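You operate a simulated robot arm through the tools that you are given. There is no shell and no other tool. Be economical: measure what you need, move in short steps, check, and stop when the job is done.

You are at the controls of a simulated robot arm. One attempt, no reset.

Task
Fetch the waste cup and set it on top of the teal carton on the upper shelf of the long bench. Then open the middle drawer, take the carton labelled "pads" from the top of the drawer cabinet and leave it in the inside of the middle drawer and shut the drawer again. Then fetch the silver disc labelled "T7" from the top of the grey bench and set it on top of the green spool. The order counts. Set down upright: carton.

The check looks at the end state, three seconds after you hand in, the way a careful person would. Anything else that was tipped, shoved, dropped, spilled or broken makes it a failure.

Robot
A 7-joint arm with a two-finger parallel gripper on a trunk, on a base that drives. Base frame: it is fixed to the floor where the robot stands at the start and does not move with it; the origin is under the middle of the robot, x ahead of it, y to its left, z up. Units: mm, degrees, N and s.
Its first joint turns from -166.0 to 166.0 degrees. Places, roughly: green spool [-1750, -250, 1000]; inside of the middle drawer [-1200, -100, 400]; middle drawer [-1100, -100, 500]; silver disc [-1750, 0, 750]; teal carton [250, 3250, 500]. Payload 3.43 kg.
The TCP is the grasp point between the finger pads, 30 mm short of the fingertips. In the tool frame z runs along the fingers and y along their closing line. The gripper opens to 94 mm. The fingers are 28 mm wide and 10 mm thick; the gripper's body (50 by 96 mm) begins 55 mm behind the TCP.
Orientation is that of the tool frame in the base frame, as a unit quaternion [w, x, y, z]. With the fingers straight down and closing along the base's y, the tool's x points along the base's -x, its y along +y and its z along -z.

Tools
- The arm moves only by the tool jog_arm. Its argument "moves" is one flat list of numbers, 6 for each row, row after row: the shift along the base's x, y, z in mm, then the turn, a rotation vector about the base's x, y, z in degrees. In form: [x, y, z, ax, ay, az, x, y, z, ax, ay, az, ...]. A call has 1 to 20 rows; each row is the pose to reach, as a shift and turn from the pose commanded when the call began. "gripper" is the finger opening in mm, from 0 to 94, set as the call begins (left out, the last holds). Rows are played at 5 a second. More than 50 mm and 8.6 degrees between two rows, or a gripper value outside its range, and nothing of the call is played. Where a pose cannot be reached the arm comes as near as it can. A force on the tool above 40 N (or 10 N above the force at the start of the call, whichever is more), or a blocked arm, ends the call early, and 0.2 s more pass. Each finger travels about 45 mm/s and halts on what it meets, pressing with about 40 N; the grip force reading is that of the motor and also rises with nothing between the fingers. The clock runs only during rows and for 0.2 s after the last one: add rows that repeat a pose to give the fingers time. The reply holds the time, the measured pose of the TCP, the force on the tool along the base axes, the opening and the grip force, in the units named above and with some noise, with the torque about the TCP (base axes, N m) and any sound that the robot's microphone picked up, and new pictures: "show" is both (left out), scene, wrist or none.
- Cameras (640 x 400 px; columns grow to the right, rows downward): "scene" is now at [-43.6, 294.8, 1346.1]; the picture's right is [0.95, -0.30, 0.00], its down [-0.28, -0.89, -0.36] and it looks along [0.11, 0.35, -0.93] (base axes); focal length 214 px, centre (320, 200). "wrist" rides on the gripper at [76, 14, -103] in the tool frame; the picture's right is [-0.18, 0.98, 0.00], its down [-0.75, -0.14, -0.64] and it looks along [-0.63, -0.12, 0.77] (tool axes); focal length 243 px, centre (320, 200). There is no depth. A picture from a camera that has moved, and an enlarged one, comes with that camera's place and axes in the base frame and with its lens.
- steer(legs): drives the robot by 1 to 6 legs, each [ahead, turn to the left] in mm and degrees, along the robot's own axes; the way and the turn of a leg run together, so that a leg with both is an arc; at most 1500 mm and 180 degrees a leg. The arm and the cameras ride along, it lands a little off, and it stops where it bumps. It gives what a move gives, and a new picture of the scene camera.
- turn_head(pan, tilt): turns the head with the scene camera to pan (to the left, within 120 degrees either way) and tilt (down, from -29 to 69), counted from straight ahead of the robot. It gives what a move gives, and a new picture of the scene camera.
- enlarge(camera, box): a new picture of the part [left, top, right, bottom] of that camera's present view, enlarged. It takes no simulated time.
- close_job(): hands the job in; it is judged then, once.

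Go step by step. Nothing tells you exact positions but the pictures and the camera data: compare them with the known pose of the tool, close in by small moves and look again before you grip or let go. The budget is 165 turns and 260 pictures, counting those below and the enlarged ones. Unless the task says otherwise, let go and move clear before handing in, and close with one line.

The tools are called as name(argument=value, ...) on one line, values as JSON. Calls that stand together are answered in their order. jog_arm: Moves the arm, as the interface text tells. Its arguments: {"type":"object","properties":{"moves":{"type":"array"},"gripper":{"type":"number"},"show":{"type":"string","enum":["both","scene","wrist","none"]}},"required":["moves"]} The other tools are called the same way: steer (legs) drives the base; turn_head (pan, tilt) turns the head that bears the scene camera; enlarge (camera, box) takes an enlarged picture of a part of a camera's view; close_job () hands the job in.

At the start:

```text
t: 0.0
position: [-363.3, 208.9, 1105.7]
tool_rot: [0.001, 0.003, 1.0, 0.0]
force: [-0.3, 0.7, 0.1]
ft_torque: [0.0, 0.02, 0.01]
gripper_width: 93.8
finger_force: 0.1
robot x, y, heading: [1.9, 11.1, -0.1]
head pan, tilt: [72.7, 68.8]
```

scene: 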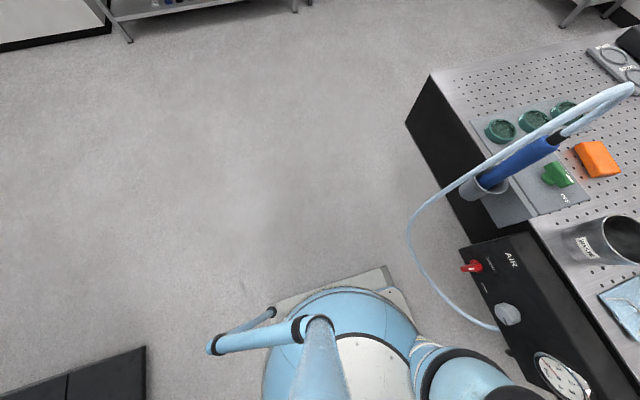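
wrist: 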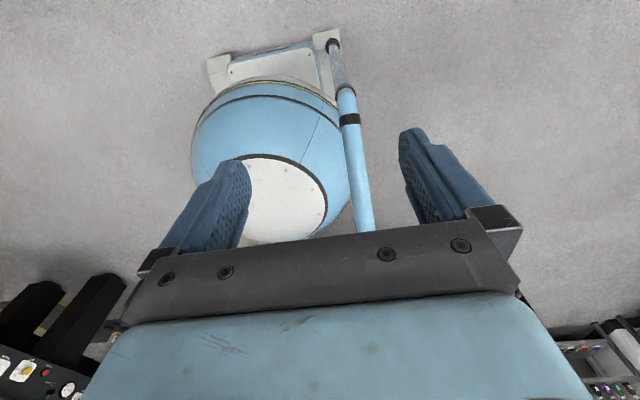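

I see a perforated bench ahead with a dark cup that may be the waste cup. I'll look around first.

turn_head(pan=20, tilt=45)

turn_head(pan=90, tilt=25)

turn_head(pan=120, tilt=25)

turn_head(pan=-120, tilt=25)

```text
t: 1.2
position: [-362.2, 208.1, 1108.4]
tool_rot: [0.0, 0.003, 1.0, 0.0]
force: [-0.7, 0.3, -0.4]
ft_torque: [-0.02, -0.02, 0.01]
gripper_width: 93.9
finger_force: 0.0
robot x, y, heading: [1.5, 10.7, 0.2]
head pan, tilt: [20.0, 45.0]
camera scene: at [16.1, 269.2, 1374.9], right [0.34, -0.94, 0.0], down [-0.66, -0.24, -0.71], along [0.66, 0.24, -0.71], focal length 214 px, centre (320, 200)
```

scene: 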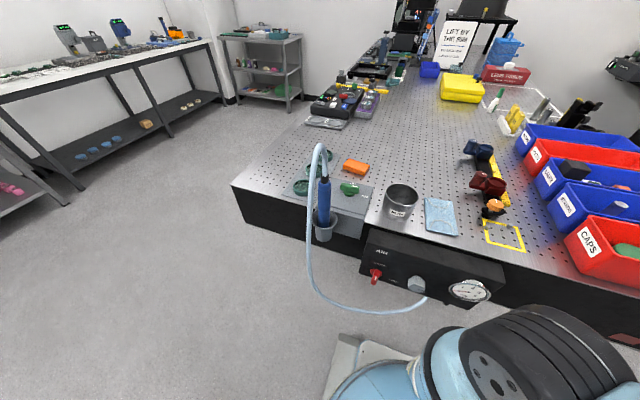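

```text
t: 2.6
position: [-363.7, 209.7, 1106.9]
tool_rot: [0.0, 0.003, 1.0, 0.001]
force: [-0.5, -0.1, 0.6]
ft_torque: [0.0, 0.02, 0.02]
gripper_width: 94.0
finger_force: 0.1
robot x, y, heading: [1.4, 10.8, 0.1]
head pan, tilt: [90.0, 25.0]
camera scene: at [-60.2, 333.5, 1405.5], right [1.0, 0.0, 0.0], down [0.0, -0.42, -0.91], along [0.0, 0.91, -0.42], focal length 214 px, centre (320, 200)
```

scene: 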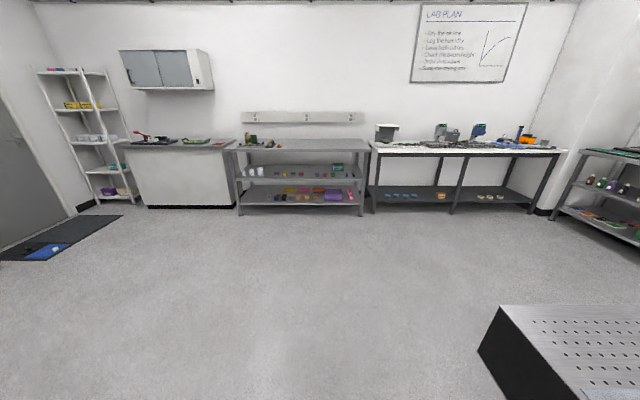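

```text
t: 3.6
position: [-363.6, 210.5, 1106.6]
tool_rot: [0.001, 0.003, 1.0, 0.0]
force: [-1.2, 1.1, 0.6]
ft_torque: [-0.04, -0.03, -0.01]
gripper_width: 94.0
finger_force: 0.0
robot x, y, heading: [-0.8, 7.7, 0.2]
head pan, tilt: [120.0, 25.0]
camera scene: at [-106.3, 321.2, 1405.5], right [0.87, 0.5, 0.0], down [0.21, -0.37, -0.91], along [-0.45, 0.79, -0.42], focal length 214 px, centre (320, 200)
```

scene: 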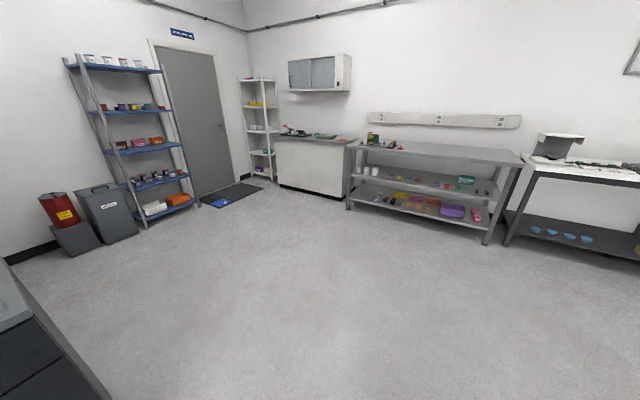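

```text
t: 7.0
position: [-362.2, 208.2, 1107.3]
tool_rot: [-0.001, 0.004, 1.0, 0.0]
force: [-0.9, 0.2, 0.5]
ft_torque: [-0.01, -0.01, -0.02]
gripper_width: 93.9
finger_force: 0.1
robot x, y, heading: [-1.1, 6.8, 0.0]
head pan, tilt: [-120.0, 25.0]
camera scene: at [-106.3, 161.6, 1405.5], right [-0.87, 0.5, 0.0], down [0.21, 0.37, -0.91], along [-0.45, -0.79, -0.42], focal length 214 px, centre (320, 200)
```

scene: 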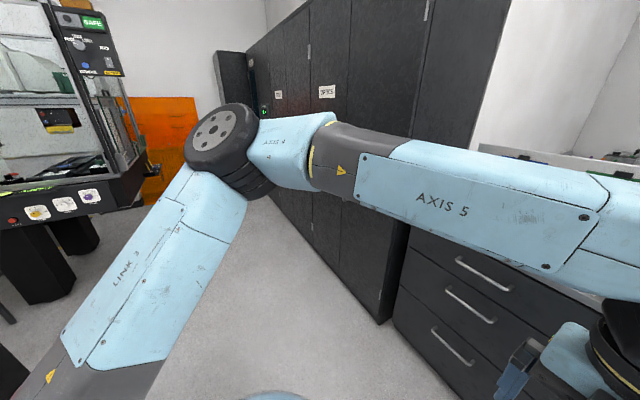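

turn_head(pan=20, tilt=45)

enlarge(camera="scene", box=[280, 130, 480, 255])

turn_head(pan=90, tilt=25)

enlarge(camera="scene", box=[220, 120, 380, 220])

```text
t: 9.2
position: [-363.3, 208.3, 1107.1]
tool_rot: [-0.001, 0.004, 1.0, -0.001]
force: [0.1, 0.5, -0.9]
ft_torque: [0.03, 0.01, 0.0]
gripper_width: 93.9
finger_force: 0.0
robot x, y, heading: [-2.9, 5.4, -0.2]
head pan, tilt: [20.0, 45.0]
camera scene: at [16.2, 269.1, 1375.0], right [0.34, -0.94, 0.0], down [-0.66, -0.24, -0.71], along [0.66, 0.24, -0.71], focal length 214 px, centre (320, 200)
```

scene: 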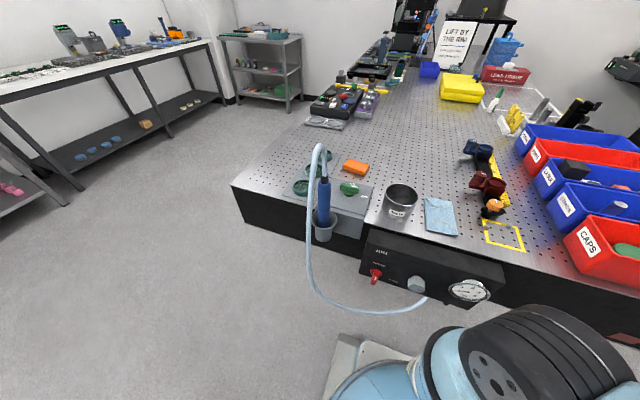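

```text
3.20 times, centred on (380, 192) of scene
camera zoom: at [16.2, 269.1, 1375.0], right [0.34, -0.94, 0.0], down [-0.66, -0.24, -0.71], along [0.66, 0.24, -0.71], focal length 686 px, centre (128, 224)
```

zoom: 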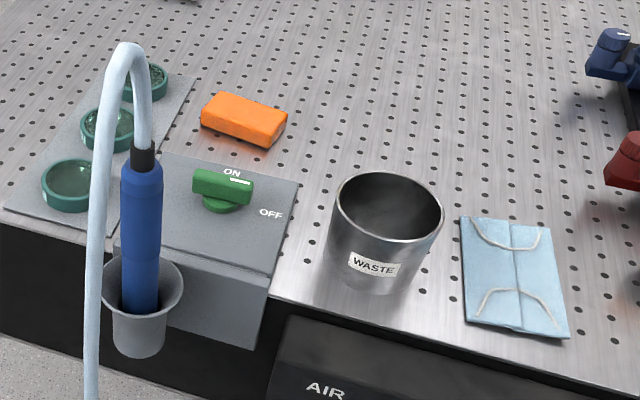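

```text
t: 10.6
position: [-363.1, 209.8, 1106.3]
tool_rot: [0.0, 0.003, 1.0, 0.0]
force: [-0.2, 0.4, -0.1]
ft_torque: [-0.01, 0.0, 0.0]
gripper_width: 93.9
finger_force: 0.0
robot x, y, heading: [-1.3, 6.5, -0.3]
head pan, tilt: [90.0, 25.0]
camera scene: at [-60.2, 333.5, 1405.5], right [1.0, 0.0, 0.0], down [0.0, -0.42, -0.91], along [0.0, 0.91, -0.42], focal length 214 px, centre (320, 200)
```

scene: 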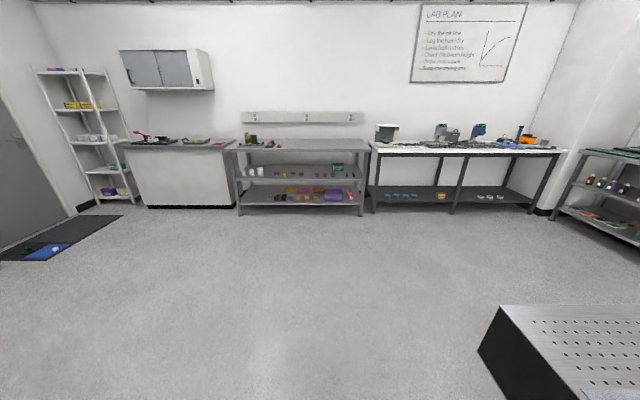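

```text
4.00 times, centred on (300, 170) of scene
camera zoom: at [-60.2, 333.5, 1405.5], right [1.0, 0.0, 0.0], down [0.0, -0.42, -0.91], along [0.0, 0.91, -0.42], focal length 858 px, centre (400, 320)
```

zoom: 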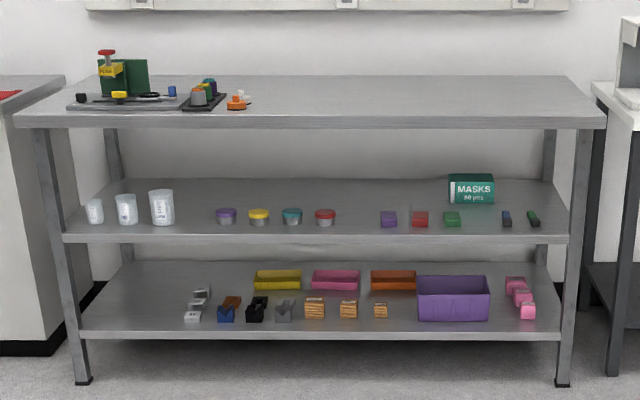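

The waste cup stands on the perforated bench in front, and the teal MASKS carton is on the upper shelf of the far bench. The arm points backwards, so I'll swing it around the right side to the front.

jog_arm(moves=[-20, -39, 0, 0, 0, 6, -36, -79, 0, 0, 0, 12, -47, -122, 0, 0, 0, 18, -54, -165, 0, 0, 0, 24, -56, -209, 0, 0, 0, 30, -54, -253, 0, 0, 0, 36, -47, -296, 0, 0, 0, 42, -36, -338, 0, 0, 0, 48, -20, -379, 0, 0, 0, 54, 0, -418, 0, 0, 0, 60, 24, -455, 0, 0, 0, 66, 52, -489, 0, 0, 0, 72, 83, -520, 0, 0, 0, 78, 117, -548, 0, 0, 0, 84, 154, -572, 0, 0, 0, 90, 193, -592, 0, 0, 0, 96, 234, -607, 0, 0, 0, 102, 276, -619, 0, 0, 0, 108, 319, -626, 0, 0, 0, 114, 363, -628, 0, 0, 0, 120], show="wrist")

turn_head(pan=-60, tilt=30)

```text
t: 14.8
position: [-0.4, -417.0, 1106.3]
tool_rot: [0.001, 0.865, -0.502, 0.0]
force: [0.0, -0.6, 0.2]
ft_torque: [-0.01, -0.04, 0.03]
gripper_width: 93.9
finger_force: 0.1
robot x, y, heading: [-0.3, 5.8, 0.1]
head pan, tilt: [90.0, 25.0]
camera wrist: at [23.8, -490.9, 1207.7], right [-0.94, -0.33, 0.0], down [-0.25, 0.73, 0.64], along [-0.21, 0.61, -0.77], focal length 243 px, centre (320, 200)
```

wrist: 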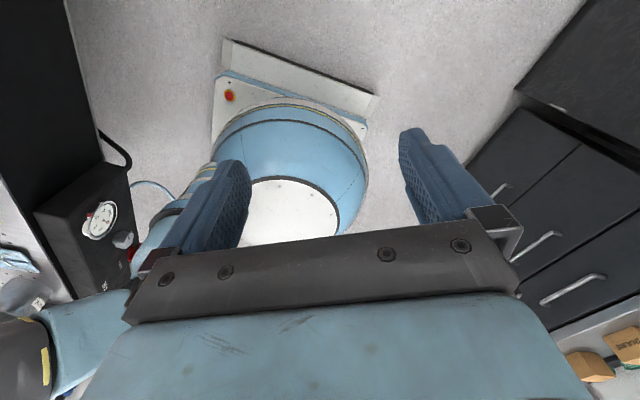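

```text
t: 17.1
position: [0.1, -417.8, 1105.7]
tool_rot: [0.001, 0.864, -0.503, -0.001]
force: [-0.9, -0.4, 0.5]
ft_torque: [0.0, 0.01, 0.04]
gripper_width: 93.9
finger_force: 0.1
robot x, y, heading: [-2.0, 6.1, -0.1]
head pan, tilt: [-60.0, 30.0]
camera scene: at [-14.4, 163.0, 1397.6], right [-0.87, -0.5, 0.0], down [-0.25, 0.43, -0.87], along [0.43, -0.75, -0.5], focal length 214 px, centre (320, 200)
```

scene: 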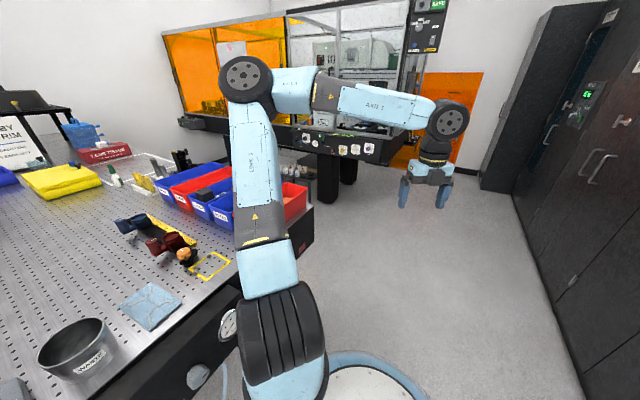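

The waste cup's rim sits at about (485, 205, 970). With the arm on the robot's right, I'll back up a little and turn left 90° so that it faces the bench.

steer(legs=[[-200, 0], [0, 90]])

turn_head(pan=-75, tilt=40)

enlarge(camera="wrist", box=[0, 0, 640, 400])

```text
t: 22.1
position: [211.0, -97.4, 1104.7]
tool_rot: [0.0, 0.992, 0.128, 0.0]
force: [0.1, -0.3, 0.2]
ft_torque: [0.0, 0.05, 0.02]
gripper_width: 93.9
finger_force: 0.0
robot x, y, heading: [-135.4, -7.5, 76.9]
head pan, tilt: [-60.0, 30.0]
stopped in leg 2: the robot was blocked; the commanded pose is now the measured one
camera scene: at [-290.5, 12.2, 1397.6], right [0.29, -0.96, 0.0], down [-0.48, -0.14, -0.87], along [0.83, 0.25, -0.5], focal length 214 px, centre (320, 200)
```

scene: 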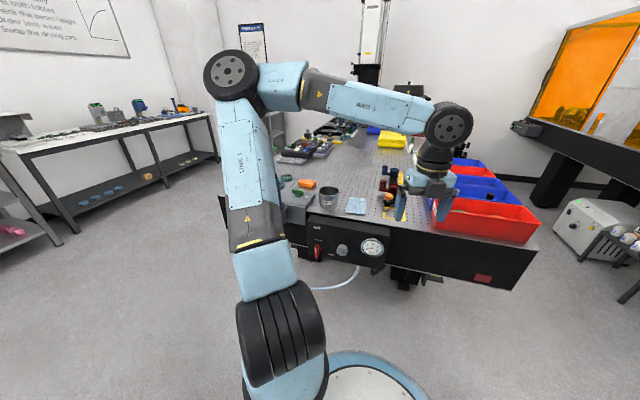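

```text
t: 22.9
position: [210.1, -97.9, 1106.3]
tool_rot: [0.0, 0.992, 0.128, -0.001]
force: [0.0, 0.4, -0.5]
ft_torque: [-0.01, 0.02, -0.02]
gripper_width: 94.0
finger_force: 0.0
robot x, y, heading: [-140.1, -8.2, 76.7]
head pan, tilt: [-75.0, 40.0]
camera scene: at [-292.6, -11.0, 1382.3], right [0.03, -1.0, 0.0], down [-0.64, -0.02, -0.77], along [0.77, 0.02, -0.64], focal length 214 px, centre (320, 200)
```

scene: 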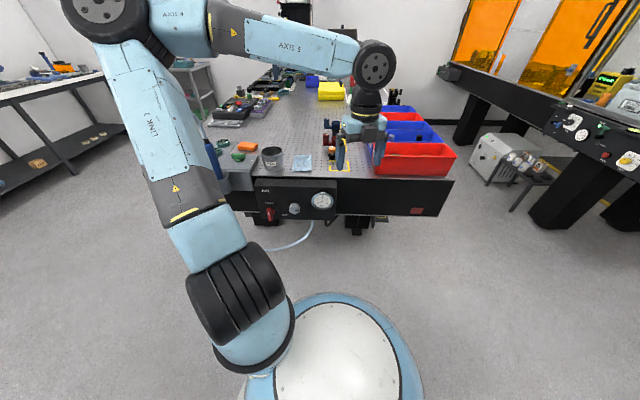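

```text
1.00 times, centred on (320, 200) of wrist (not enlarged: the box is as wide or as high as the picture)
camera zoom: at [286.8, -91.7, 1208.0], right [0.07, -1.0, 0.0], down [-0.77, -0.06, 0.64], along [-0.64, -0.05, -0.77], focal length 243 px, centre (320, 200)
```

zoom: 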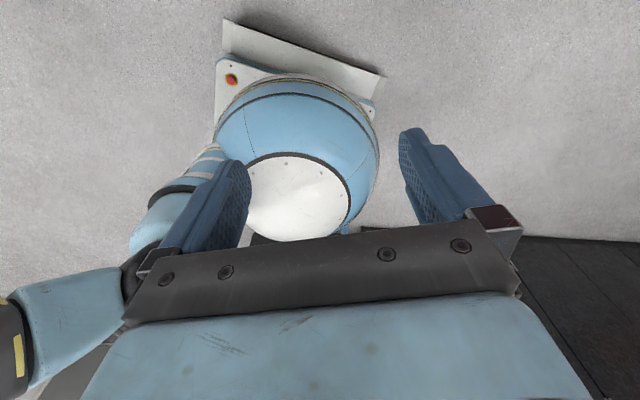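

The turn was blocked at 77°. I'll look around the base to find what it touched.

turn_head(pan=-75, tilt=69)

turn_head(pan=10, tilt=69)

turn_head(pan=120, tilt=69)

```text
t: 23.9
position: [210.0, -96.6, 1107.0]
tool_rot: [0.0, 0.992, 0.128, 0.0]
force: [0.4, 0.0, 0.5]
ft_torque: [-0.03, -0.01, -0.01]
gripper_width: 94.2
finger_force: 0.2
robot x, y, heading: [-134.1, -10.6, 76.7]
head pan, tilt: [-75.0, 68.8]
camera scene: at [-321.6, -12.0, 1346.2], right [0.03, -1.0, 0.0], down [-0.93, -0.03, -0.36], along [0.36, 0.01, -0.93], focal length 214 px, centre (320, 200)
```

scene: 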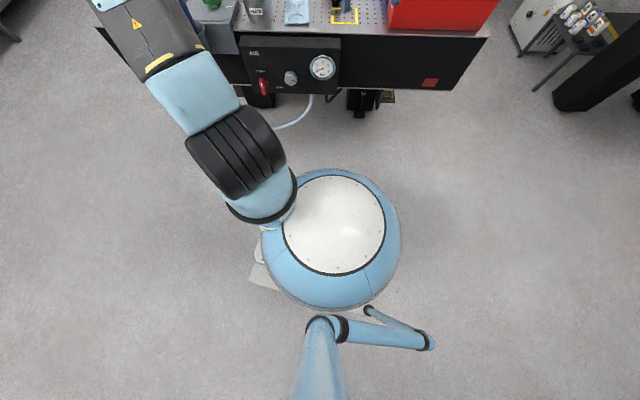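

```text
t: 25.4
position: [208.8, -97.0, 1105.2]
tool_rot: [0.0, 0.992, 0.128, 0.0]
force: [-0.4, 0.2, -0.5]
ft_torque: [0.01, 0.0, 0.0]
gripper_width: 94.1
finger_force: 0.1
robot x, y, heading: [-138.2, -7.3, 76.7]
head pan, tilt: [10.0, 68.8]
camera scene: at [-374.4, 42.1, 1346.1], right [1.0, -0.06, 0.0], down [-0.05, -0.93, -0.36], along [0.02, 0.36, -0.93], focal length 214 px, centre (320, 200)
```

scene: 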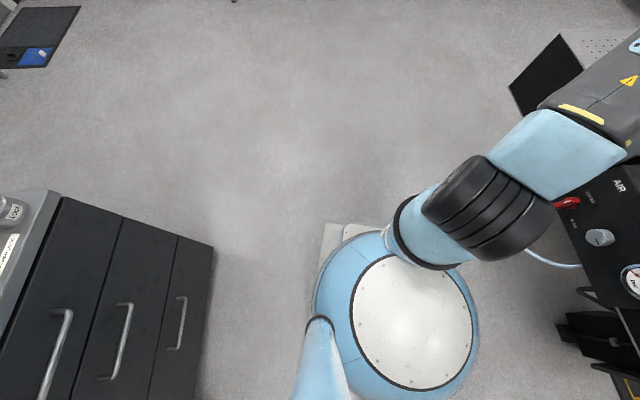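

```text
t: 27.3
position: [211.4, -97.5, 1106.1]
tool_rot: [0.0, 0.992, 0.128, 0.0]
force: [-0.3, 1.2, -0.5]
ft_torque: [-0.02, 0.0, -0.04]
gripper_width: 93.9
finger_force: 0.0
robot x, y, heading: [-138.0, -6.1, 76.8]
head pan, tilt: [120.0, 68.8]
camera scene: at [-431.1, -29.8, 1346.1], right [-0.29, 0.96, 0.0], down [0.89, 0.27, -0.36], along [-0.35, -0.1, -0.93], focal length 214 px, centre (320, 200)
```

scene: 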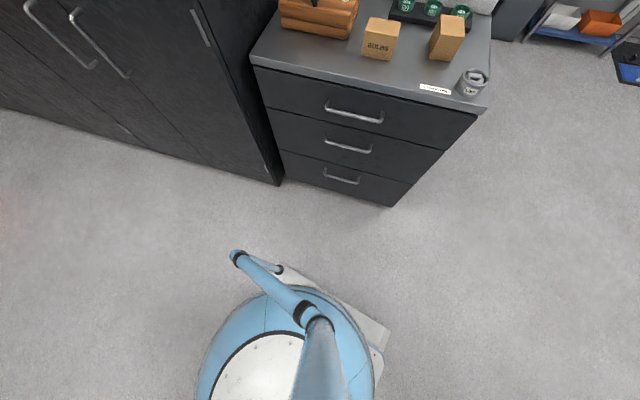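

turn_head(pan=-40, tilt=35)

turn_head(pan=-110, tilt=40)

```text
t: 29.8
position: [210.2, -97.9, 1105.9]
tool_rot: [0.0, 0.992, 0.128, -0.001]
force: [0.2, 0.6, 0.2]
ft_torque: [-0.01, -0.03, -0.02]
gripper_width: 94.1
finger_force: 0.1
robot x, y, heading: [-138.1, -6.7, 76.8]
head pan, tilt: [-40.0, 35.0]
camera scene: at [-307.0, 39.1, 1389.8], right [0.6, -0.8, 0.0], down [-0.46, -0.34, -0.82], along [0.66, 0.49, -0.57], focal length 214 px, centre (320, 200)
```

scene: 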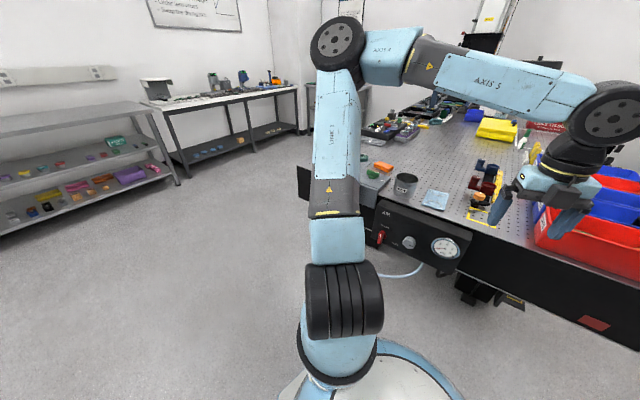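

```text
t: 31.2
position: [211.3, -97.0, 1106.1]
tool_rot: [0.0, 0.992, 0.128, 0.0]
force: [-0.4, -0.4, -1.2]
ft_torque: [0.0, 0.03, -0.02]
gripper_width: 94.0
finger_force: 0.1
robot x, y, heading: [-137.1, -7.9, 76.7]
head pan, tilt: [-110.0, 40.0]
camera scene: at [-306.4, -60.2, 1382.3], right [-0.55, -0.84, 0.0], down [-0.54, 0.35, -0.77], along [0.64, -0.42, -0.64], focal length 214 px, centre (320, 200)
```

scene: 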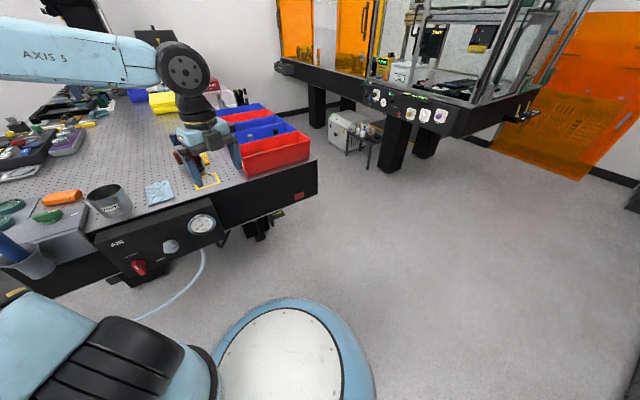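

enlarge(camera="scene", box=[0, 160, 176, 270])

turn_head(pan=-75, tilt=50)

enlarge(camera="scene", box=[210, 70, 338, 150])

```text
3.64 times, centred on (88, 215) of scene
camera zoom: at [-306.4, -60.2, 1382.3], right [-0.55, -0.84, 0.0], down [-0.54, 0.35, -0.77], along [0.64, -0.42, -0.64], focal length 780 px, centre (1164, 146)
```

zoom: 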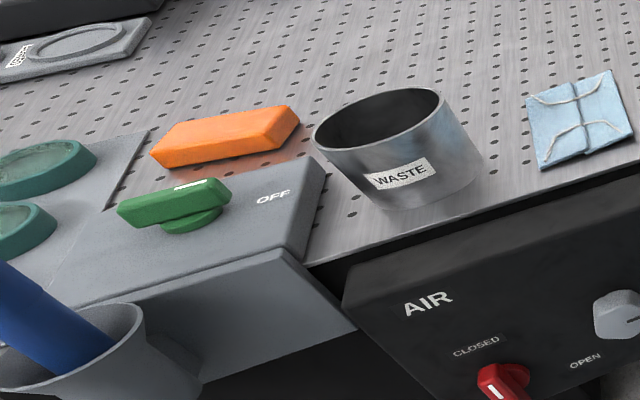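

```text
t: 32.2
position: [211.5, -97.8, 1105.7]
tool_rot: [0.0, 0.992, 0.128, 0.0]
force: [-0.3, -0.6, -0.5]
ft_torque: [-0.03, 0.01, -0.03]
gripper_width: 94.0
finger_force: 0.0
robot x, y, heading: [-133.3, -12.0, 76.7]
head pan, tilt: [-75.0, 50.0]
camera scene: at [-300.6, -11.4, 1368.1], right [0.03, -1.0, 0.0], down [-0.77, -0.02, -0.64], along [0.64, 0.02, -0.77], focal length 214 px, centre (320, 200)
```

scene: 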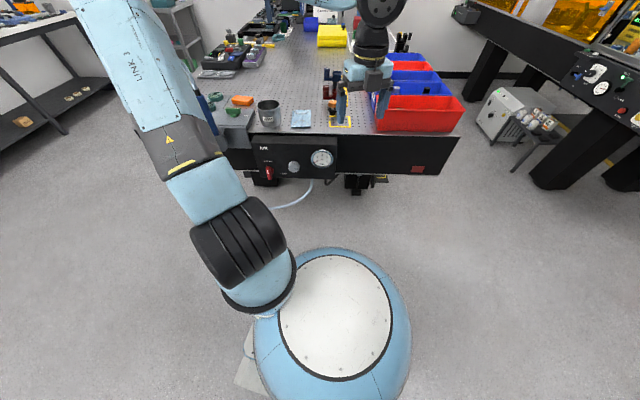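

```text
5.00 times, centred on (274, 110) of scene
camera zoom: at [-300.6, -11.4, 1368.1], right [0.03, -1.0, 0.0], down [-0.77, -0.02, -0.64], along [0.64, 0.02, -0.77], focal length 1072 px, centre (550, 650)
```

zoom: 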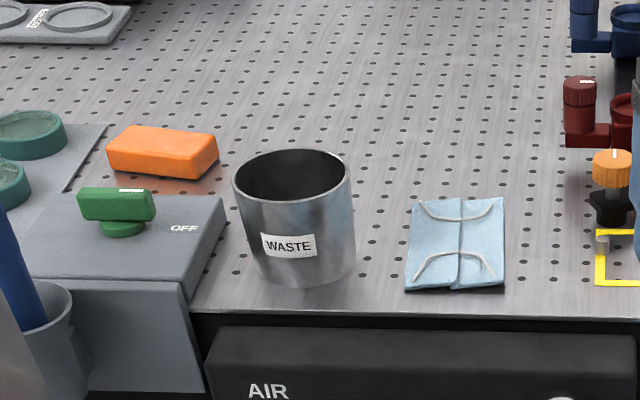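

The cup is about 89 mm wide at the rim, centred near (497, 210), on a bench surface at z≈893. The shelf placement needs a horizontal gripper, so I'll back up 200 mm for room and then pitch the gripper forward.

steer(legs=[[-200, 0]])

```text
t: 33.8
position: [165.6, -288.8, 1105.2]
tool_rot: [0.0, 0.992, 0.129, 0.0]
force: [-0.2, -0.2, -0.1]
ft_torque: [0.0, 0.0, 0.0]
gripper_width: 94.0
finger_force: 0.0
robot x, y, heading: [-178.2, -197.4, 76.7]
head pan, tilt: [-75.0, 50.0]
camera scene: at [-345.8, -203.7, 1368.1], right [0.03, -1.0, 0.0], down [-0.77, -0.02, -0.64], along [0.64, 0.02, -0.77], focal length 214 px, centre (320, 200)
```

scene: 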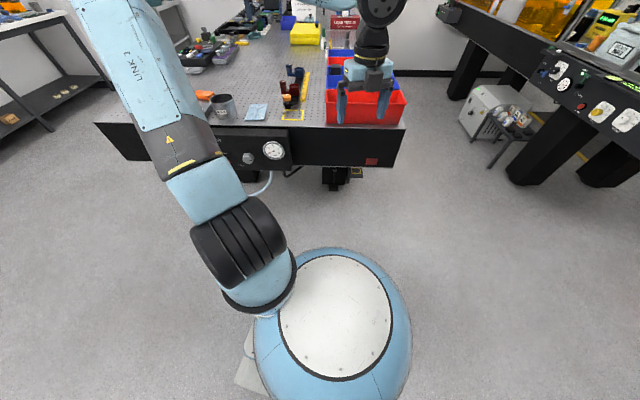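

jog_arm(moves=[13, 35, 6, 0, 0, 1.6, 27, 70, 12, 0, 0, 3.2, 40, 105, 18, 0, 0, 4.9, 54, 140, 24, 0, 0, 6.5, 67, 174, 30, 0, 0, 8.1, 80, 209, 36, 0, 0, 9.7, 94, 244, 42, 0, 0, 11.3, 107, 279, 48, 0, 0, 13, 121, 314, 54, 0, 0, 14.6, 134, 349, 60, 0, 0, 16.2], show="scene")

jog_arm(moves=[5, 6, 0, 4, -6.6, 0, 10, 12, 0, 8, -13.2, 0, 15, 18, 0, 12, -19.9, 0, 20, 24, 0, 15.9, -26.5, 0, 25, 30, 0, 19.9, -33.1, 0, 30, 36, 0, 23.9, -39.7, 0, 35, 42, 0, 27.9, -46.4, 0, 40, 48, 0, 31.8, -53, 0, 45, 54, 0, 35.8, -59.6, 0, 50, 62, 0, 39.8, -66.2, 0, 50, 62, 0, 43.8, -72.8, 0])

```text
t: 36.0
position: [321.3, 16.0, 1159.9]
tool_rot: [-0.001, 0.964, 0.267, 0.0]
force: [0.2, 0.4, 0.1]
ft_torque: [0.01, -0.02, -0.02]
gripper_width: 94.0
finger_force: 0.1
out of reach, approached as far as the arm can: row 9, 10
robot x, y, heading: [-179.3, -198.3, 76.9]
head pan, tilt: [-75.0, 50.0]
camera scene: at [-345.8, -203.4, 1368.1], right [0.03, -1.0, 0.0], down [-0.77, -0.02, -0.64], along [0.64, 0.02, -0.77], focal length 214 px, centre (320, 200)
```

scene: 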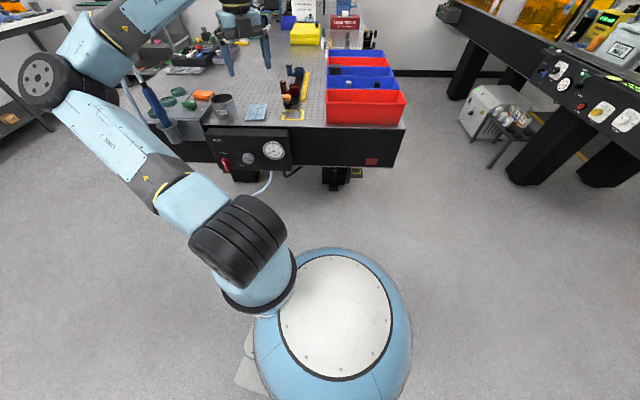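

```text
t: 38.4
position: [389.0, 44.3, 1170.0]
tool_rot: [-0.181, 0.709, 0.196, 0.653]
force: [-0.8, 0.2, 0.2]
ft_torque: [0.03, 0.01, 0.0]
gripper_width: 94.1
finger_force: 0.0
out of reach, approached as far as the arm can: row 1, 2, 3, 4, 5, 6, 7, 8, 9, 10, 11
robot x, y, heading: [-184.0, -201.1, 76.9]
head pan, tilt: [-75.0, 50.0]
camera scene: at [-345.8, -203.0, 1368.1], right [0.03, -1.0, 0.0], down [-0.77, -0.02, -0.64], along [0.64, 0.02, -0.77], focal length 214 px, centre (320, 200)
camera wrist: at [314.0, -17.3, 1254.4], right [0.49, -0.85, -0.18], down [-0.68, -0.24, -0.7], along [0.55, 0.47, -0.69], focal length 243 px, centre (320, 200)
```

scene: 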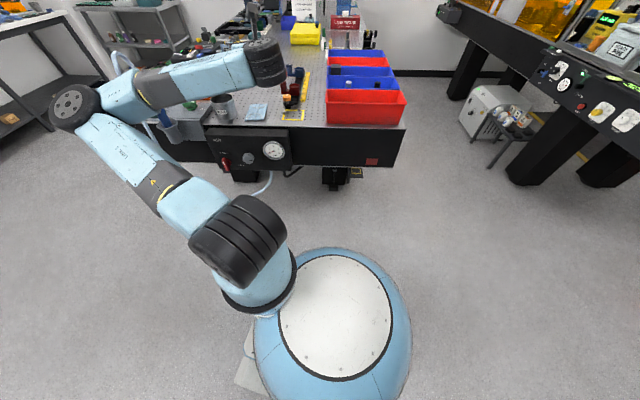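
wrist: 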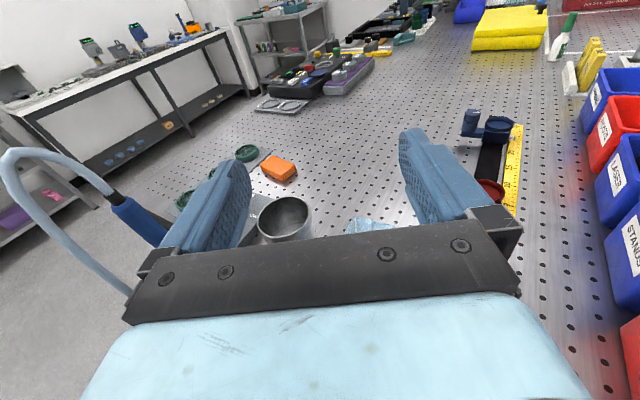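

The gripper now points forward, but z≈1165 is beyond reach. I'll lower it to a standoff in front of the cup.

jog_arm(moves=[0, 0, -40, 0, 0, 0, 0, 0, -80, 0, 0, 0, 0, 0, -120, 0, 0, 0, 8, 6, -150, 0, 0, 0, 8, 6, -150, 0, 0, 0])

```text
t: 39.6
position: [400.5, 32.5, 1019.1]
tool_rot: [-0.174, 0.712, 0.182, 0.656]
force: [-0.1, -1.7, 1.5]
ft_torque: [-0.03, 0.08, 0.05]
gripper_width: 93.9
finger_force: 0.1
out of reach, approached as far as the arm can: row 1, 2, 3, 4, 5
robot x, y, heading: [-180.7, -201.7, 76.8]
head pan, tilt: [-75.0, 50.0]
camera scene: at [-347.0, -205.1, 1367.9], right [0.03, -1.0, 0.0], down [-0.77, -0.02, -0.64], along [0.64, 0.02, -0.77], focal length 214 px, centre (320, 200)
camera wrist: at [323.0, -28.6, 1101.5], right [0.47, -0.86, -0.19], down [-0.68, -0.21, -0.7], along [0.56, 0.46, -0.69], focal length 243 px, centre (320, 200)
```

scene: 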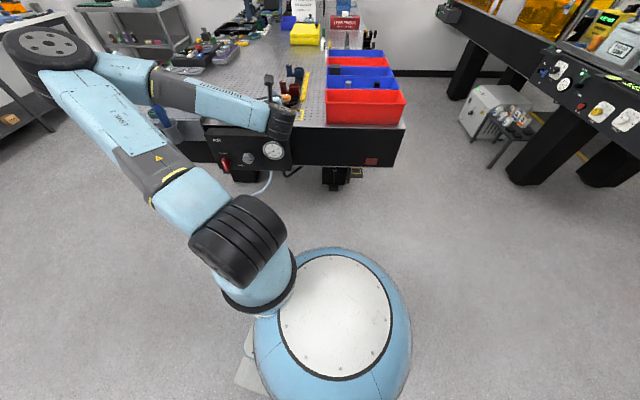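
wrist: 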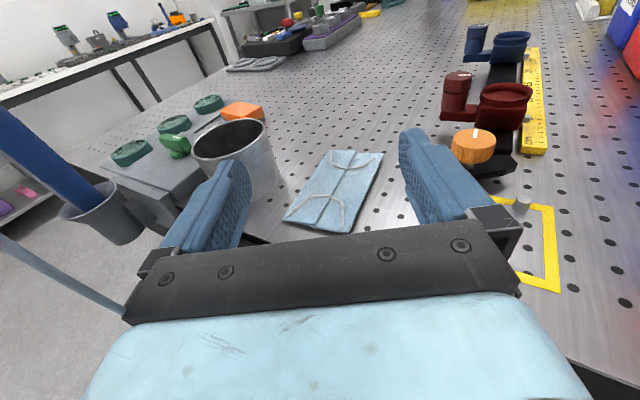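

The sideways elbow is too folded at this distance. The robot needs to be about 1 m from the cup so the arm can straighten, so I'll back up further.

steer(legs=[[-270, 0]])

```text
t: 41.5
position: [339.4, -230.5, 1017.7]
tool_rot: [-0.176, 0.712, 0.183, 0.655]
force: [-0.8, 0.3, 0.8]
ft_torque: [-0.01, 0.01, -0.02]
gripper_width: 94.0
finger_force: 0.1
robot x, y, heading: [-243.5, -463.9, 76.8]
head pan, tilt: [-75.0, 50.0]
camera scene: at [-407.8, -467.1, 1368.1], right [0.03, -1.0, 0.0], down [-0.77, -0.02, -0.64], along [0.64, 0.02, -0.77], focal length 214 px, centre (320, 200)
```

scene: 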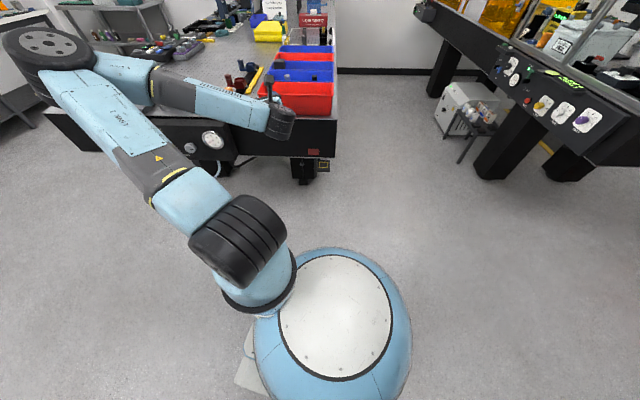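

jog_arm(moves=[4, 35, 0, 0, 0, 0.7, 8, 70, 0, 0, 0, 1.4, 12, 105, 0, 0, 0, 2, 15, 141, 0, 0, 0, 2.7, 18, 176, 0, 0, 0, 3.3], show="wrist")

```text
t: 42.7
position: [357.1, -54.5, 1015.9]
tool_rot: [-0.195, 0.707, 0.204, 0.648]
force: [0.8, -0.4, 0.4]
ft_torque: [-0.01, -0.01, 0.01]
gripper_width: 94.0
finger_force: 0.1
robot x, y, heading: [-241.9, -465.8, 76.7]
head pan, tilt: [-75.0, 50.0]
camera wrist: at [284.1, -120.0, 1100.3], right [0.52, -0.83, -0.19], down [-0.67, -0.26, -0.7], along [0.53, 0.49, -0.69], focal length 243 px, centre (320, 200)
```

wrist: 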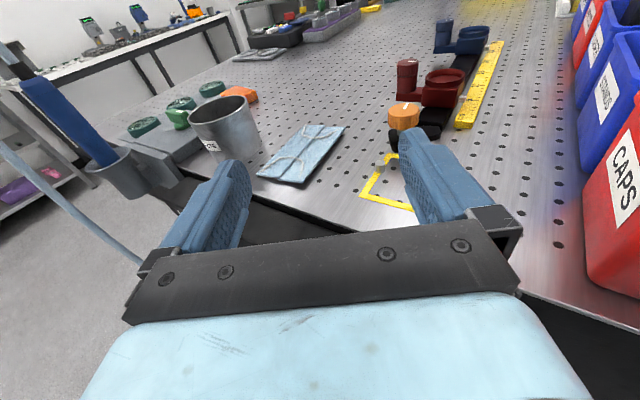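

jog_arm(moves=[4, 35, 0, 0, 0, 0.7, 8, 70, 0, 0, 0, 1.4, 12, 105, -5, 0, 0, 2, 15, 141, -10, 0, 0, 2.7, 19, 176, -16, 0, 0, 3.3])

```text
t: 43.9
position: [414.6, 76.6, 1024.3]
tool_rot: [-0.23, 0.704, 0.246, 0.625]
force: [0.1, 0.1, 1.2]
ft_torque: [-0.01, 0.02, 0.01]
gripper_width: 94.1
finger_force: 0.1
out of reach, approached as far as the arm can: row 1, 2, 3, 4, 5
robot x, y, heading: [-245.8, -462.9, 76.8]
head pan, tilt: [-75.0, 50.0]
camera scene: at [-408.0, -467.4, 1368.1], right [0.03, -1.0, 0.0], down [-0.77, -0.02, -0.64], along [0.64, 0.02, -0.77], focal length 214 px, centre (320, 200)
camera wrist: at [351.0, 5.9, 1111.9], right [0.61, -0.77, -0.2], down [-0.66, -0.34, -0.67], along [0.45, 0.54, -0.71], focal length 243 px, centre (320, 200)
```

scene: 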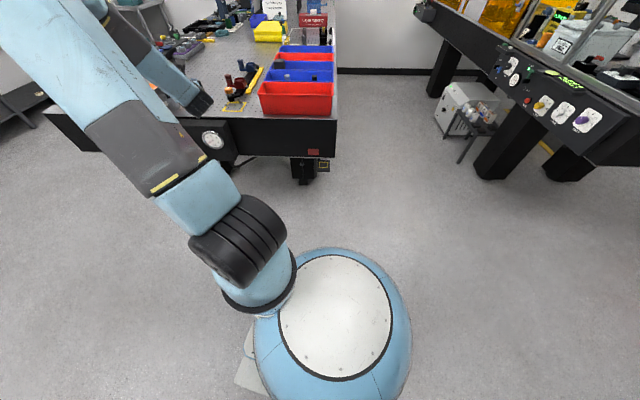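
wrist: 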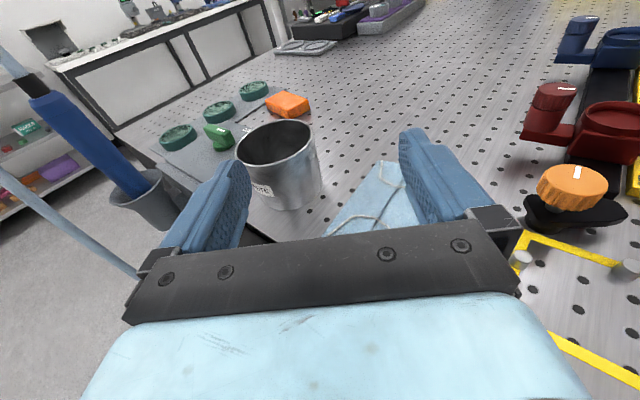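

Out of reach again: this elbow-left posture prefers the tool pointing right of radial, with more stretch. I'll back up a bit more and use a tool azimuth of about 15°.

steer(legs=[[-120, 0]])

jog_arm(moves=[-12, 10, 0, 0, 0, -4, -24, 20, 0, 0, 0, -8, -36, 30, 0, 0, 0, -12, -48, 40, 0, 0, 0, -16, -56, 60, 0, 0, 0, -20, -60, 80, 0, 0, 0, -24, -60, 100, 0, 0, 0, -24, -60, 120, 0, 0, 0, -24])

```text
t: 45.2
position: [386.6, -41.3, 1024.6]
tool_rot: [-0.229, 0.704, 0.246, 0.626]
force: [-0.7, 0.2, 0.2]
ft_torque: [0.01, -0.01, 0.06]
gripper_width: 94.1
finger_force: 0.0
robot x, y, heading: [-267.8, -585.5, 76.5]
head pan, tilt: [-75.0, 50.0]
camera scene: at [-435.8, -585.5, 1368.1], right [0.03, -1.0, 0.0], down [-0.77, -0.02, -0.64], along [0.64, 0.02, -0.77], focal length 214 px, centre (320, 200)
```

scene: 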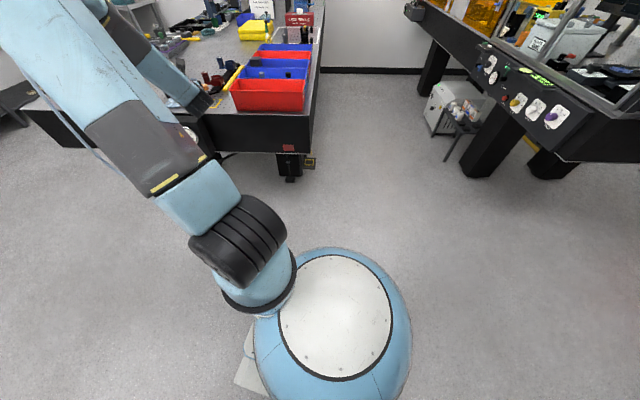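

```text
t: 47.0
position: [469.0, -82.2, 1076.8]
tool_rot: [-0.16, 0.759, 0.166, 0.609]
force: [0.4, -0.5, 0.4]
ft_torque: [-0.05, 0.02, 0.02]
gripper_width: 94.0
finger_force: 0.0
out of reach, approached as far as the arm can: row 1, 2, 3, 4, 5, 6, 7, 8
robot x, y, heading: [-272.4, -585.3, 76.8]
head pan, tilt: [-75.0, 50.0]
camera scene: at [-435.8, -585.8, 1368.1], right [0.03, -1.0, 0.0], down [-0.77, -0.02, -0.64], along [0.64, 0.02, -0.77], focal length 214 px, centre (320, 200)
camera wrist: at [400.3, -135.8, 1172.4], right [0.4, -0.89, -0.22], down [-0.78, -0.2, -0.6], along [0.49, 0.41, -0.77], focal length 243 px, centre (320, 200)
```

scene: 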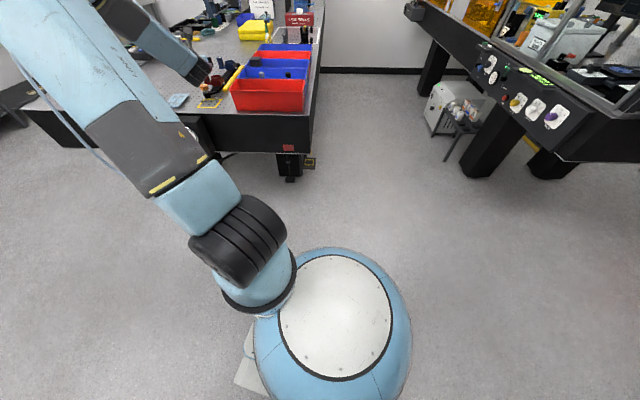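
wrist: 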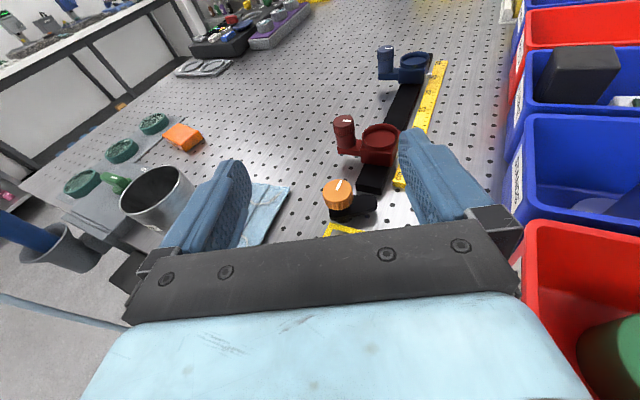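

I now realise the arm's first joint is at its +166° limit, which is why everything to the left is unreachable. I'll back up slightly, swing the arm clockwise, then turn the base left so the workspace is right-rear of the robot.

steer(legs=[[-60, 0]])

jog_arm(moves=[14, -46, 0, 0, 0, -3, 26, -92, 0, 0, 0, -6, 34, -138, 0, 0, 0, -9, 41, -184, 0, 0, 0, -12, 44, -230, 0, 0, 0, -15, 45, -275, 0, 0, 0, -18, 43, -319, 0, 0, 0, -21, 39, -362, 0, 0, 0, -24, 32, -405, 0, 0, 0, -27, 23, -446, 0, 0, 0, -30, 12, -487, 0, 0, 0, -33, -1, -526, 0, 0, 0, -36, -16, -563, 0, 0, 0, -39, -33, -599, 0, 0, 0, -42, -52, -634, 0, 0, 0, -45, -72, -666, 0, 0, 0, -48, -94, -697, 0, 0, 0, -51, -117, -726, 0, 0, 0, -54])

```text
t: 48.0
position: [455.4, -139.4, 1076.8]
tool_rot: [-0.16, 0.759, 0.166, 0.609]
force: [-0.5, 0.4, -0.8]
ft_torque: [0.0, -0.02, 0.01]
gripper_width: 93.9
finger_force: 0.1
robot x, y, heading: [-284.7, -643.4, 76.7]
head pan, tilt: [-75.0, 50.0]
camera scene: at [-449.8, -644.9, 1368.1], right [0.03, -1.0, 0.0], down [-0.77, -0.02, -0.64], along [0.64, 0.02, -0.77], focal length 214 px, centre (320, 200)
```

scene: 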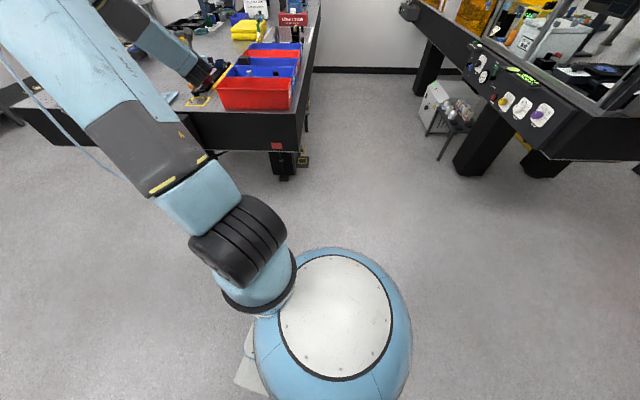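

```text
t: 51.8
position: [337.5, -867.6, 1078.2]
tool_rot: [0.133, 0.752, -0.196, 0.615]
force: [0.2, 1.1, -0.3]
ft_torque: [0.02, 0.0, -0.04]
gripper_width: 93.9
finger_force: 0.0
robot x, y, heading: [-282.6, -644.5, 76.6]
head pan, tilt: [-75.0, 50.0]
camera scene: at [-449.8, -645.1, 1368.1], right [0.03, -1.0, 0.0], down [-0.77, -0.02, -0.64], along [0.64, 0.02, -0.77], focal length 214 px, centre (320, 200)
camera wrist: at [252.9, -844.7, 1173.0], right [-0.48, -0.85, -0.22], down [-0.62, 0.51, -0.6], along [0.62, -0.15, -0.77], focal length 243 px, centre (320, 200)
```

scene: 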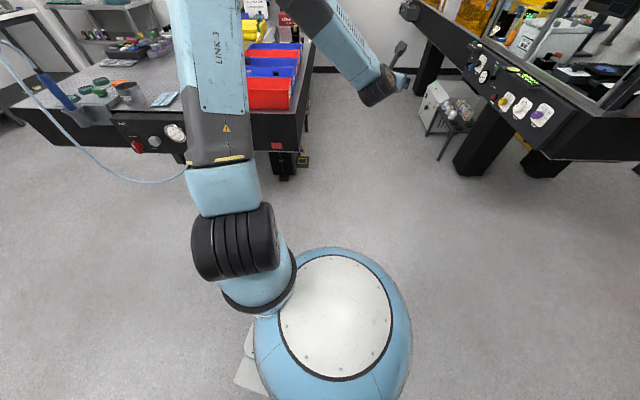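
wrist: 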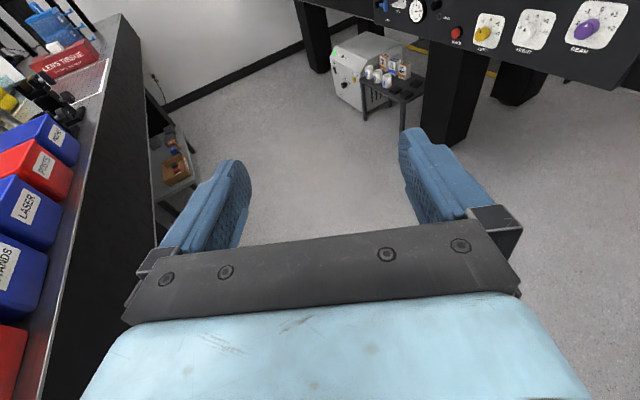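

I'll reposition the base so the cup lies to its right-rear: square up, drive ahead 320 mm, then turn left.

steer(legs=[[0, 13], [320, 0], [0, 72]])

turn_head(pan=-120, tilt=40)

```text
t: 58.3
position: [-11.3, 278.6, 1079.3]
tool_rot: [-0.318, 0.687, 0.364, 0.543]
force: [0.0, -1.2, -0.2]
ft_torque: [0.02, 0.03, 0.02]
gripper_width: 93.8
finger_force: 0.1
robot x, y, heading: [-274.7, -274.2, 162.0]
head pan, tilt: [-75.0, 50.0]
camera scene: at [-283.8, -439.5, 1368.1], right [1.0, -0.06, 0.0], down [-0.04, -0.76, -0.64], along [0.04, 0.64, -0.77], focal length 214 px, centre (320, 200)
```

scene: 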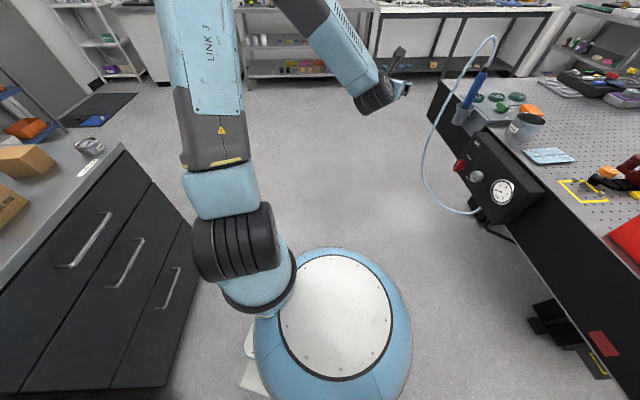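

```text
t: 59.4
position: [-11.1, 277.8, 1079.8]
tool_rot: [-0.318, 0.686, 0.365, 0.543]
force: [0.6, -0.6, -0.2]
ft_torque: [0.03, 0.0, 0.01]
gripper_width: 94.2
finger_force: 0.1
robot x, y, heading: [-268.5, -271.4, 161.9]
head pan, tilt: [-120.0, 40.0]
camera scene: at [-224.6, -459.8, 1382.2], right [0.67, -0.75, 0.0], down [-0.48, -0.43, -0.77], along [0.57, 0.51, -0.64], focal length 214 px, centre (320, 200)
```

scene: 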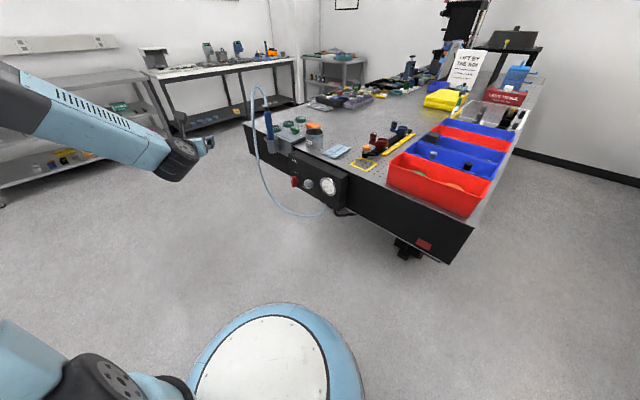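

jog_arm(moves=[20, -26, -5, 0, 0, -3.8, 50, -50, -10, 0, 0, -7.6, 85, -70, -15, 0, 0, -11.4, 120, -85, -20, 0, 0, -15.2, 160, -97, -25, 0, 0, -19, 200, -106, -35, 0, 0, -22.8, 240, -113, -45, 0, 0, -26.6, 280, -120, -55, 0, 0, -30.4, 315, -123, -65, 0, 0, -34.2, 335, -126, -70, 0, 0, -38])

```text
t: 61.6
position: [324.7, 150.0, 1010.0]
tool_rot: [-0.124, 0.768, 0.12, 0.617]
force: [0.2, -0.3, -0.3]
ft_torque: [-0.02, 0.01, 0.04]
gripper_width: 93.7
finger_force: 0.0
robot x, y, heading: [-268.9, -275.2, 161.7]
head pan, tilt: [-120.0, 40.0]
camera scene: at [-224.4, -460.2, 1382.2], right [0.67, -0.75, 0.0], down [-0.48, -0.43, -0.77], along [0.57, 0.51, -0.64], focal length 214 px, centre (320, 200)
camera wrist: at [250.9, 103.8, 1104.5], right [0.29, -0.93, -0.22], down [-0.79, -0.11, -0.6], along [0.53, 0.35, -0.77], focal length 243 px, centre (320, 200)
```

scene: 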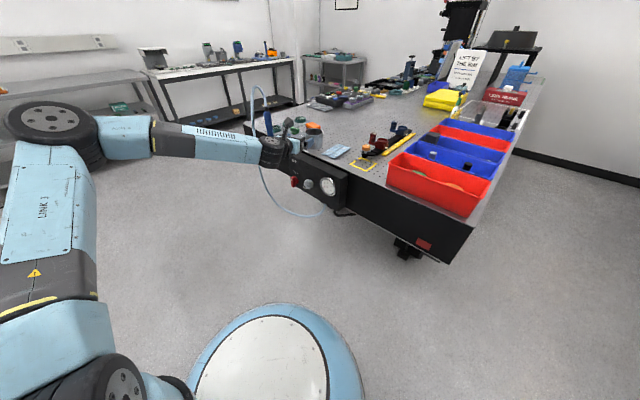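
wrist: 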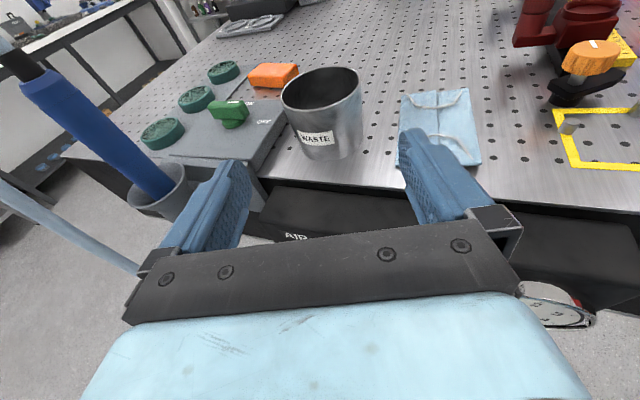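

The cup is directly ahead of the gripper, nearly centred. Next I'll level the tilt and descend to grasp height at the standoff.

jog_arm(moves=[0, 0, -20, 0, -1.85, 0, 0, 0, -40, 0.1, -3.7, 0, 0, 0, -60, 0.1, -5.5, 0, 0, 0, -80, 0.1, -7.4, 0, 0, 0, -80, 0.1, -7.4, 0], show="wrist")

enlarge(camera="wrist", box=[180, 20, 500, 220])

```text
t: 62.8
position: [330.0, 156.0, 993.7]
tool_rot: [-0.114, 0.755, 0.129, 0.633]
force: [-0.2, -1.2, -0.9]
ft_torque: [-0.02, -0.04, 0.02]
gripper_width: 93.9
finger_force: 0.1
out of reach, approached as far as the arm can: row 2, 3, 4, 5
robot x, y, heading: [-272.3, -272.9, 161.9]
head pan, tilt: [-120.0, 40.0]
camera wrist: at [251.4, 112.6, 1086.4], right [0.3, -0.93, -0.19], down [-0.77, -0.12, -0.63], along [0.57, 0.33, -0.75], focal length 243 px, centre (320, 200)
```

wrist: 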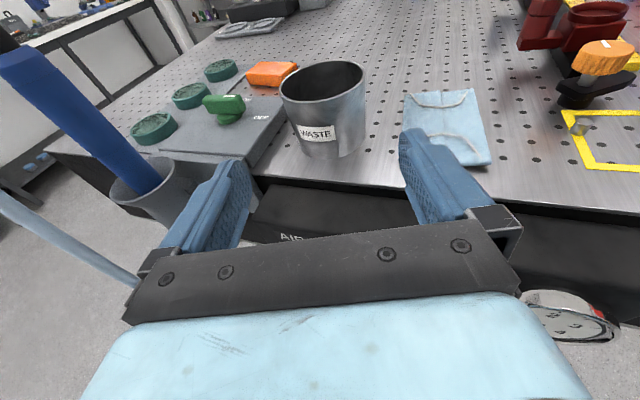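

```text
2.00 times, centred on (340, 120) of wrist
camera zoom: at [251.4, 112.6, 1086.4], right [0.3, -0.93, -0.19], down [-0.77, -0.12, -0.63], along [0.57, 0.33, -0.75], focal length 485 px, centre (280, 360)
```

zoom: 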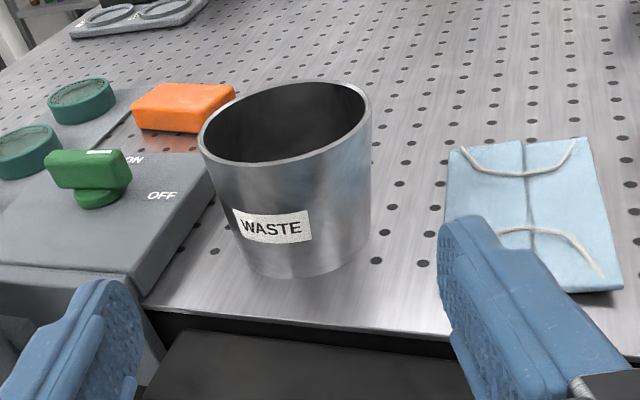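

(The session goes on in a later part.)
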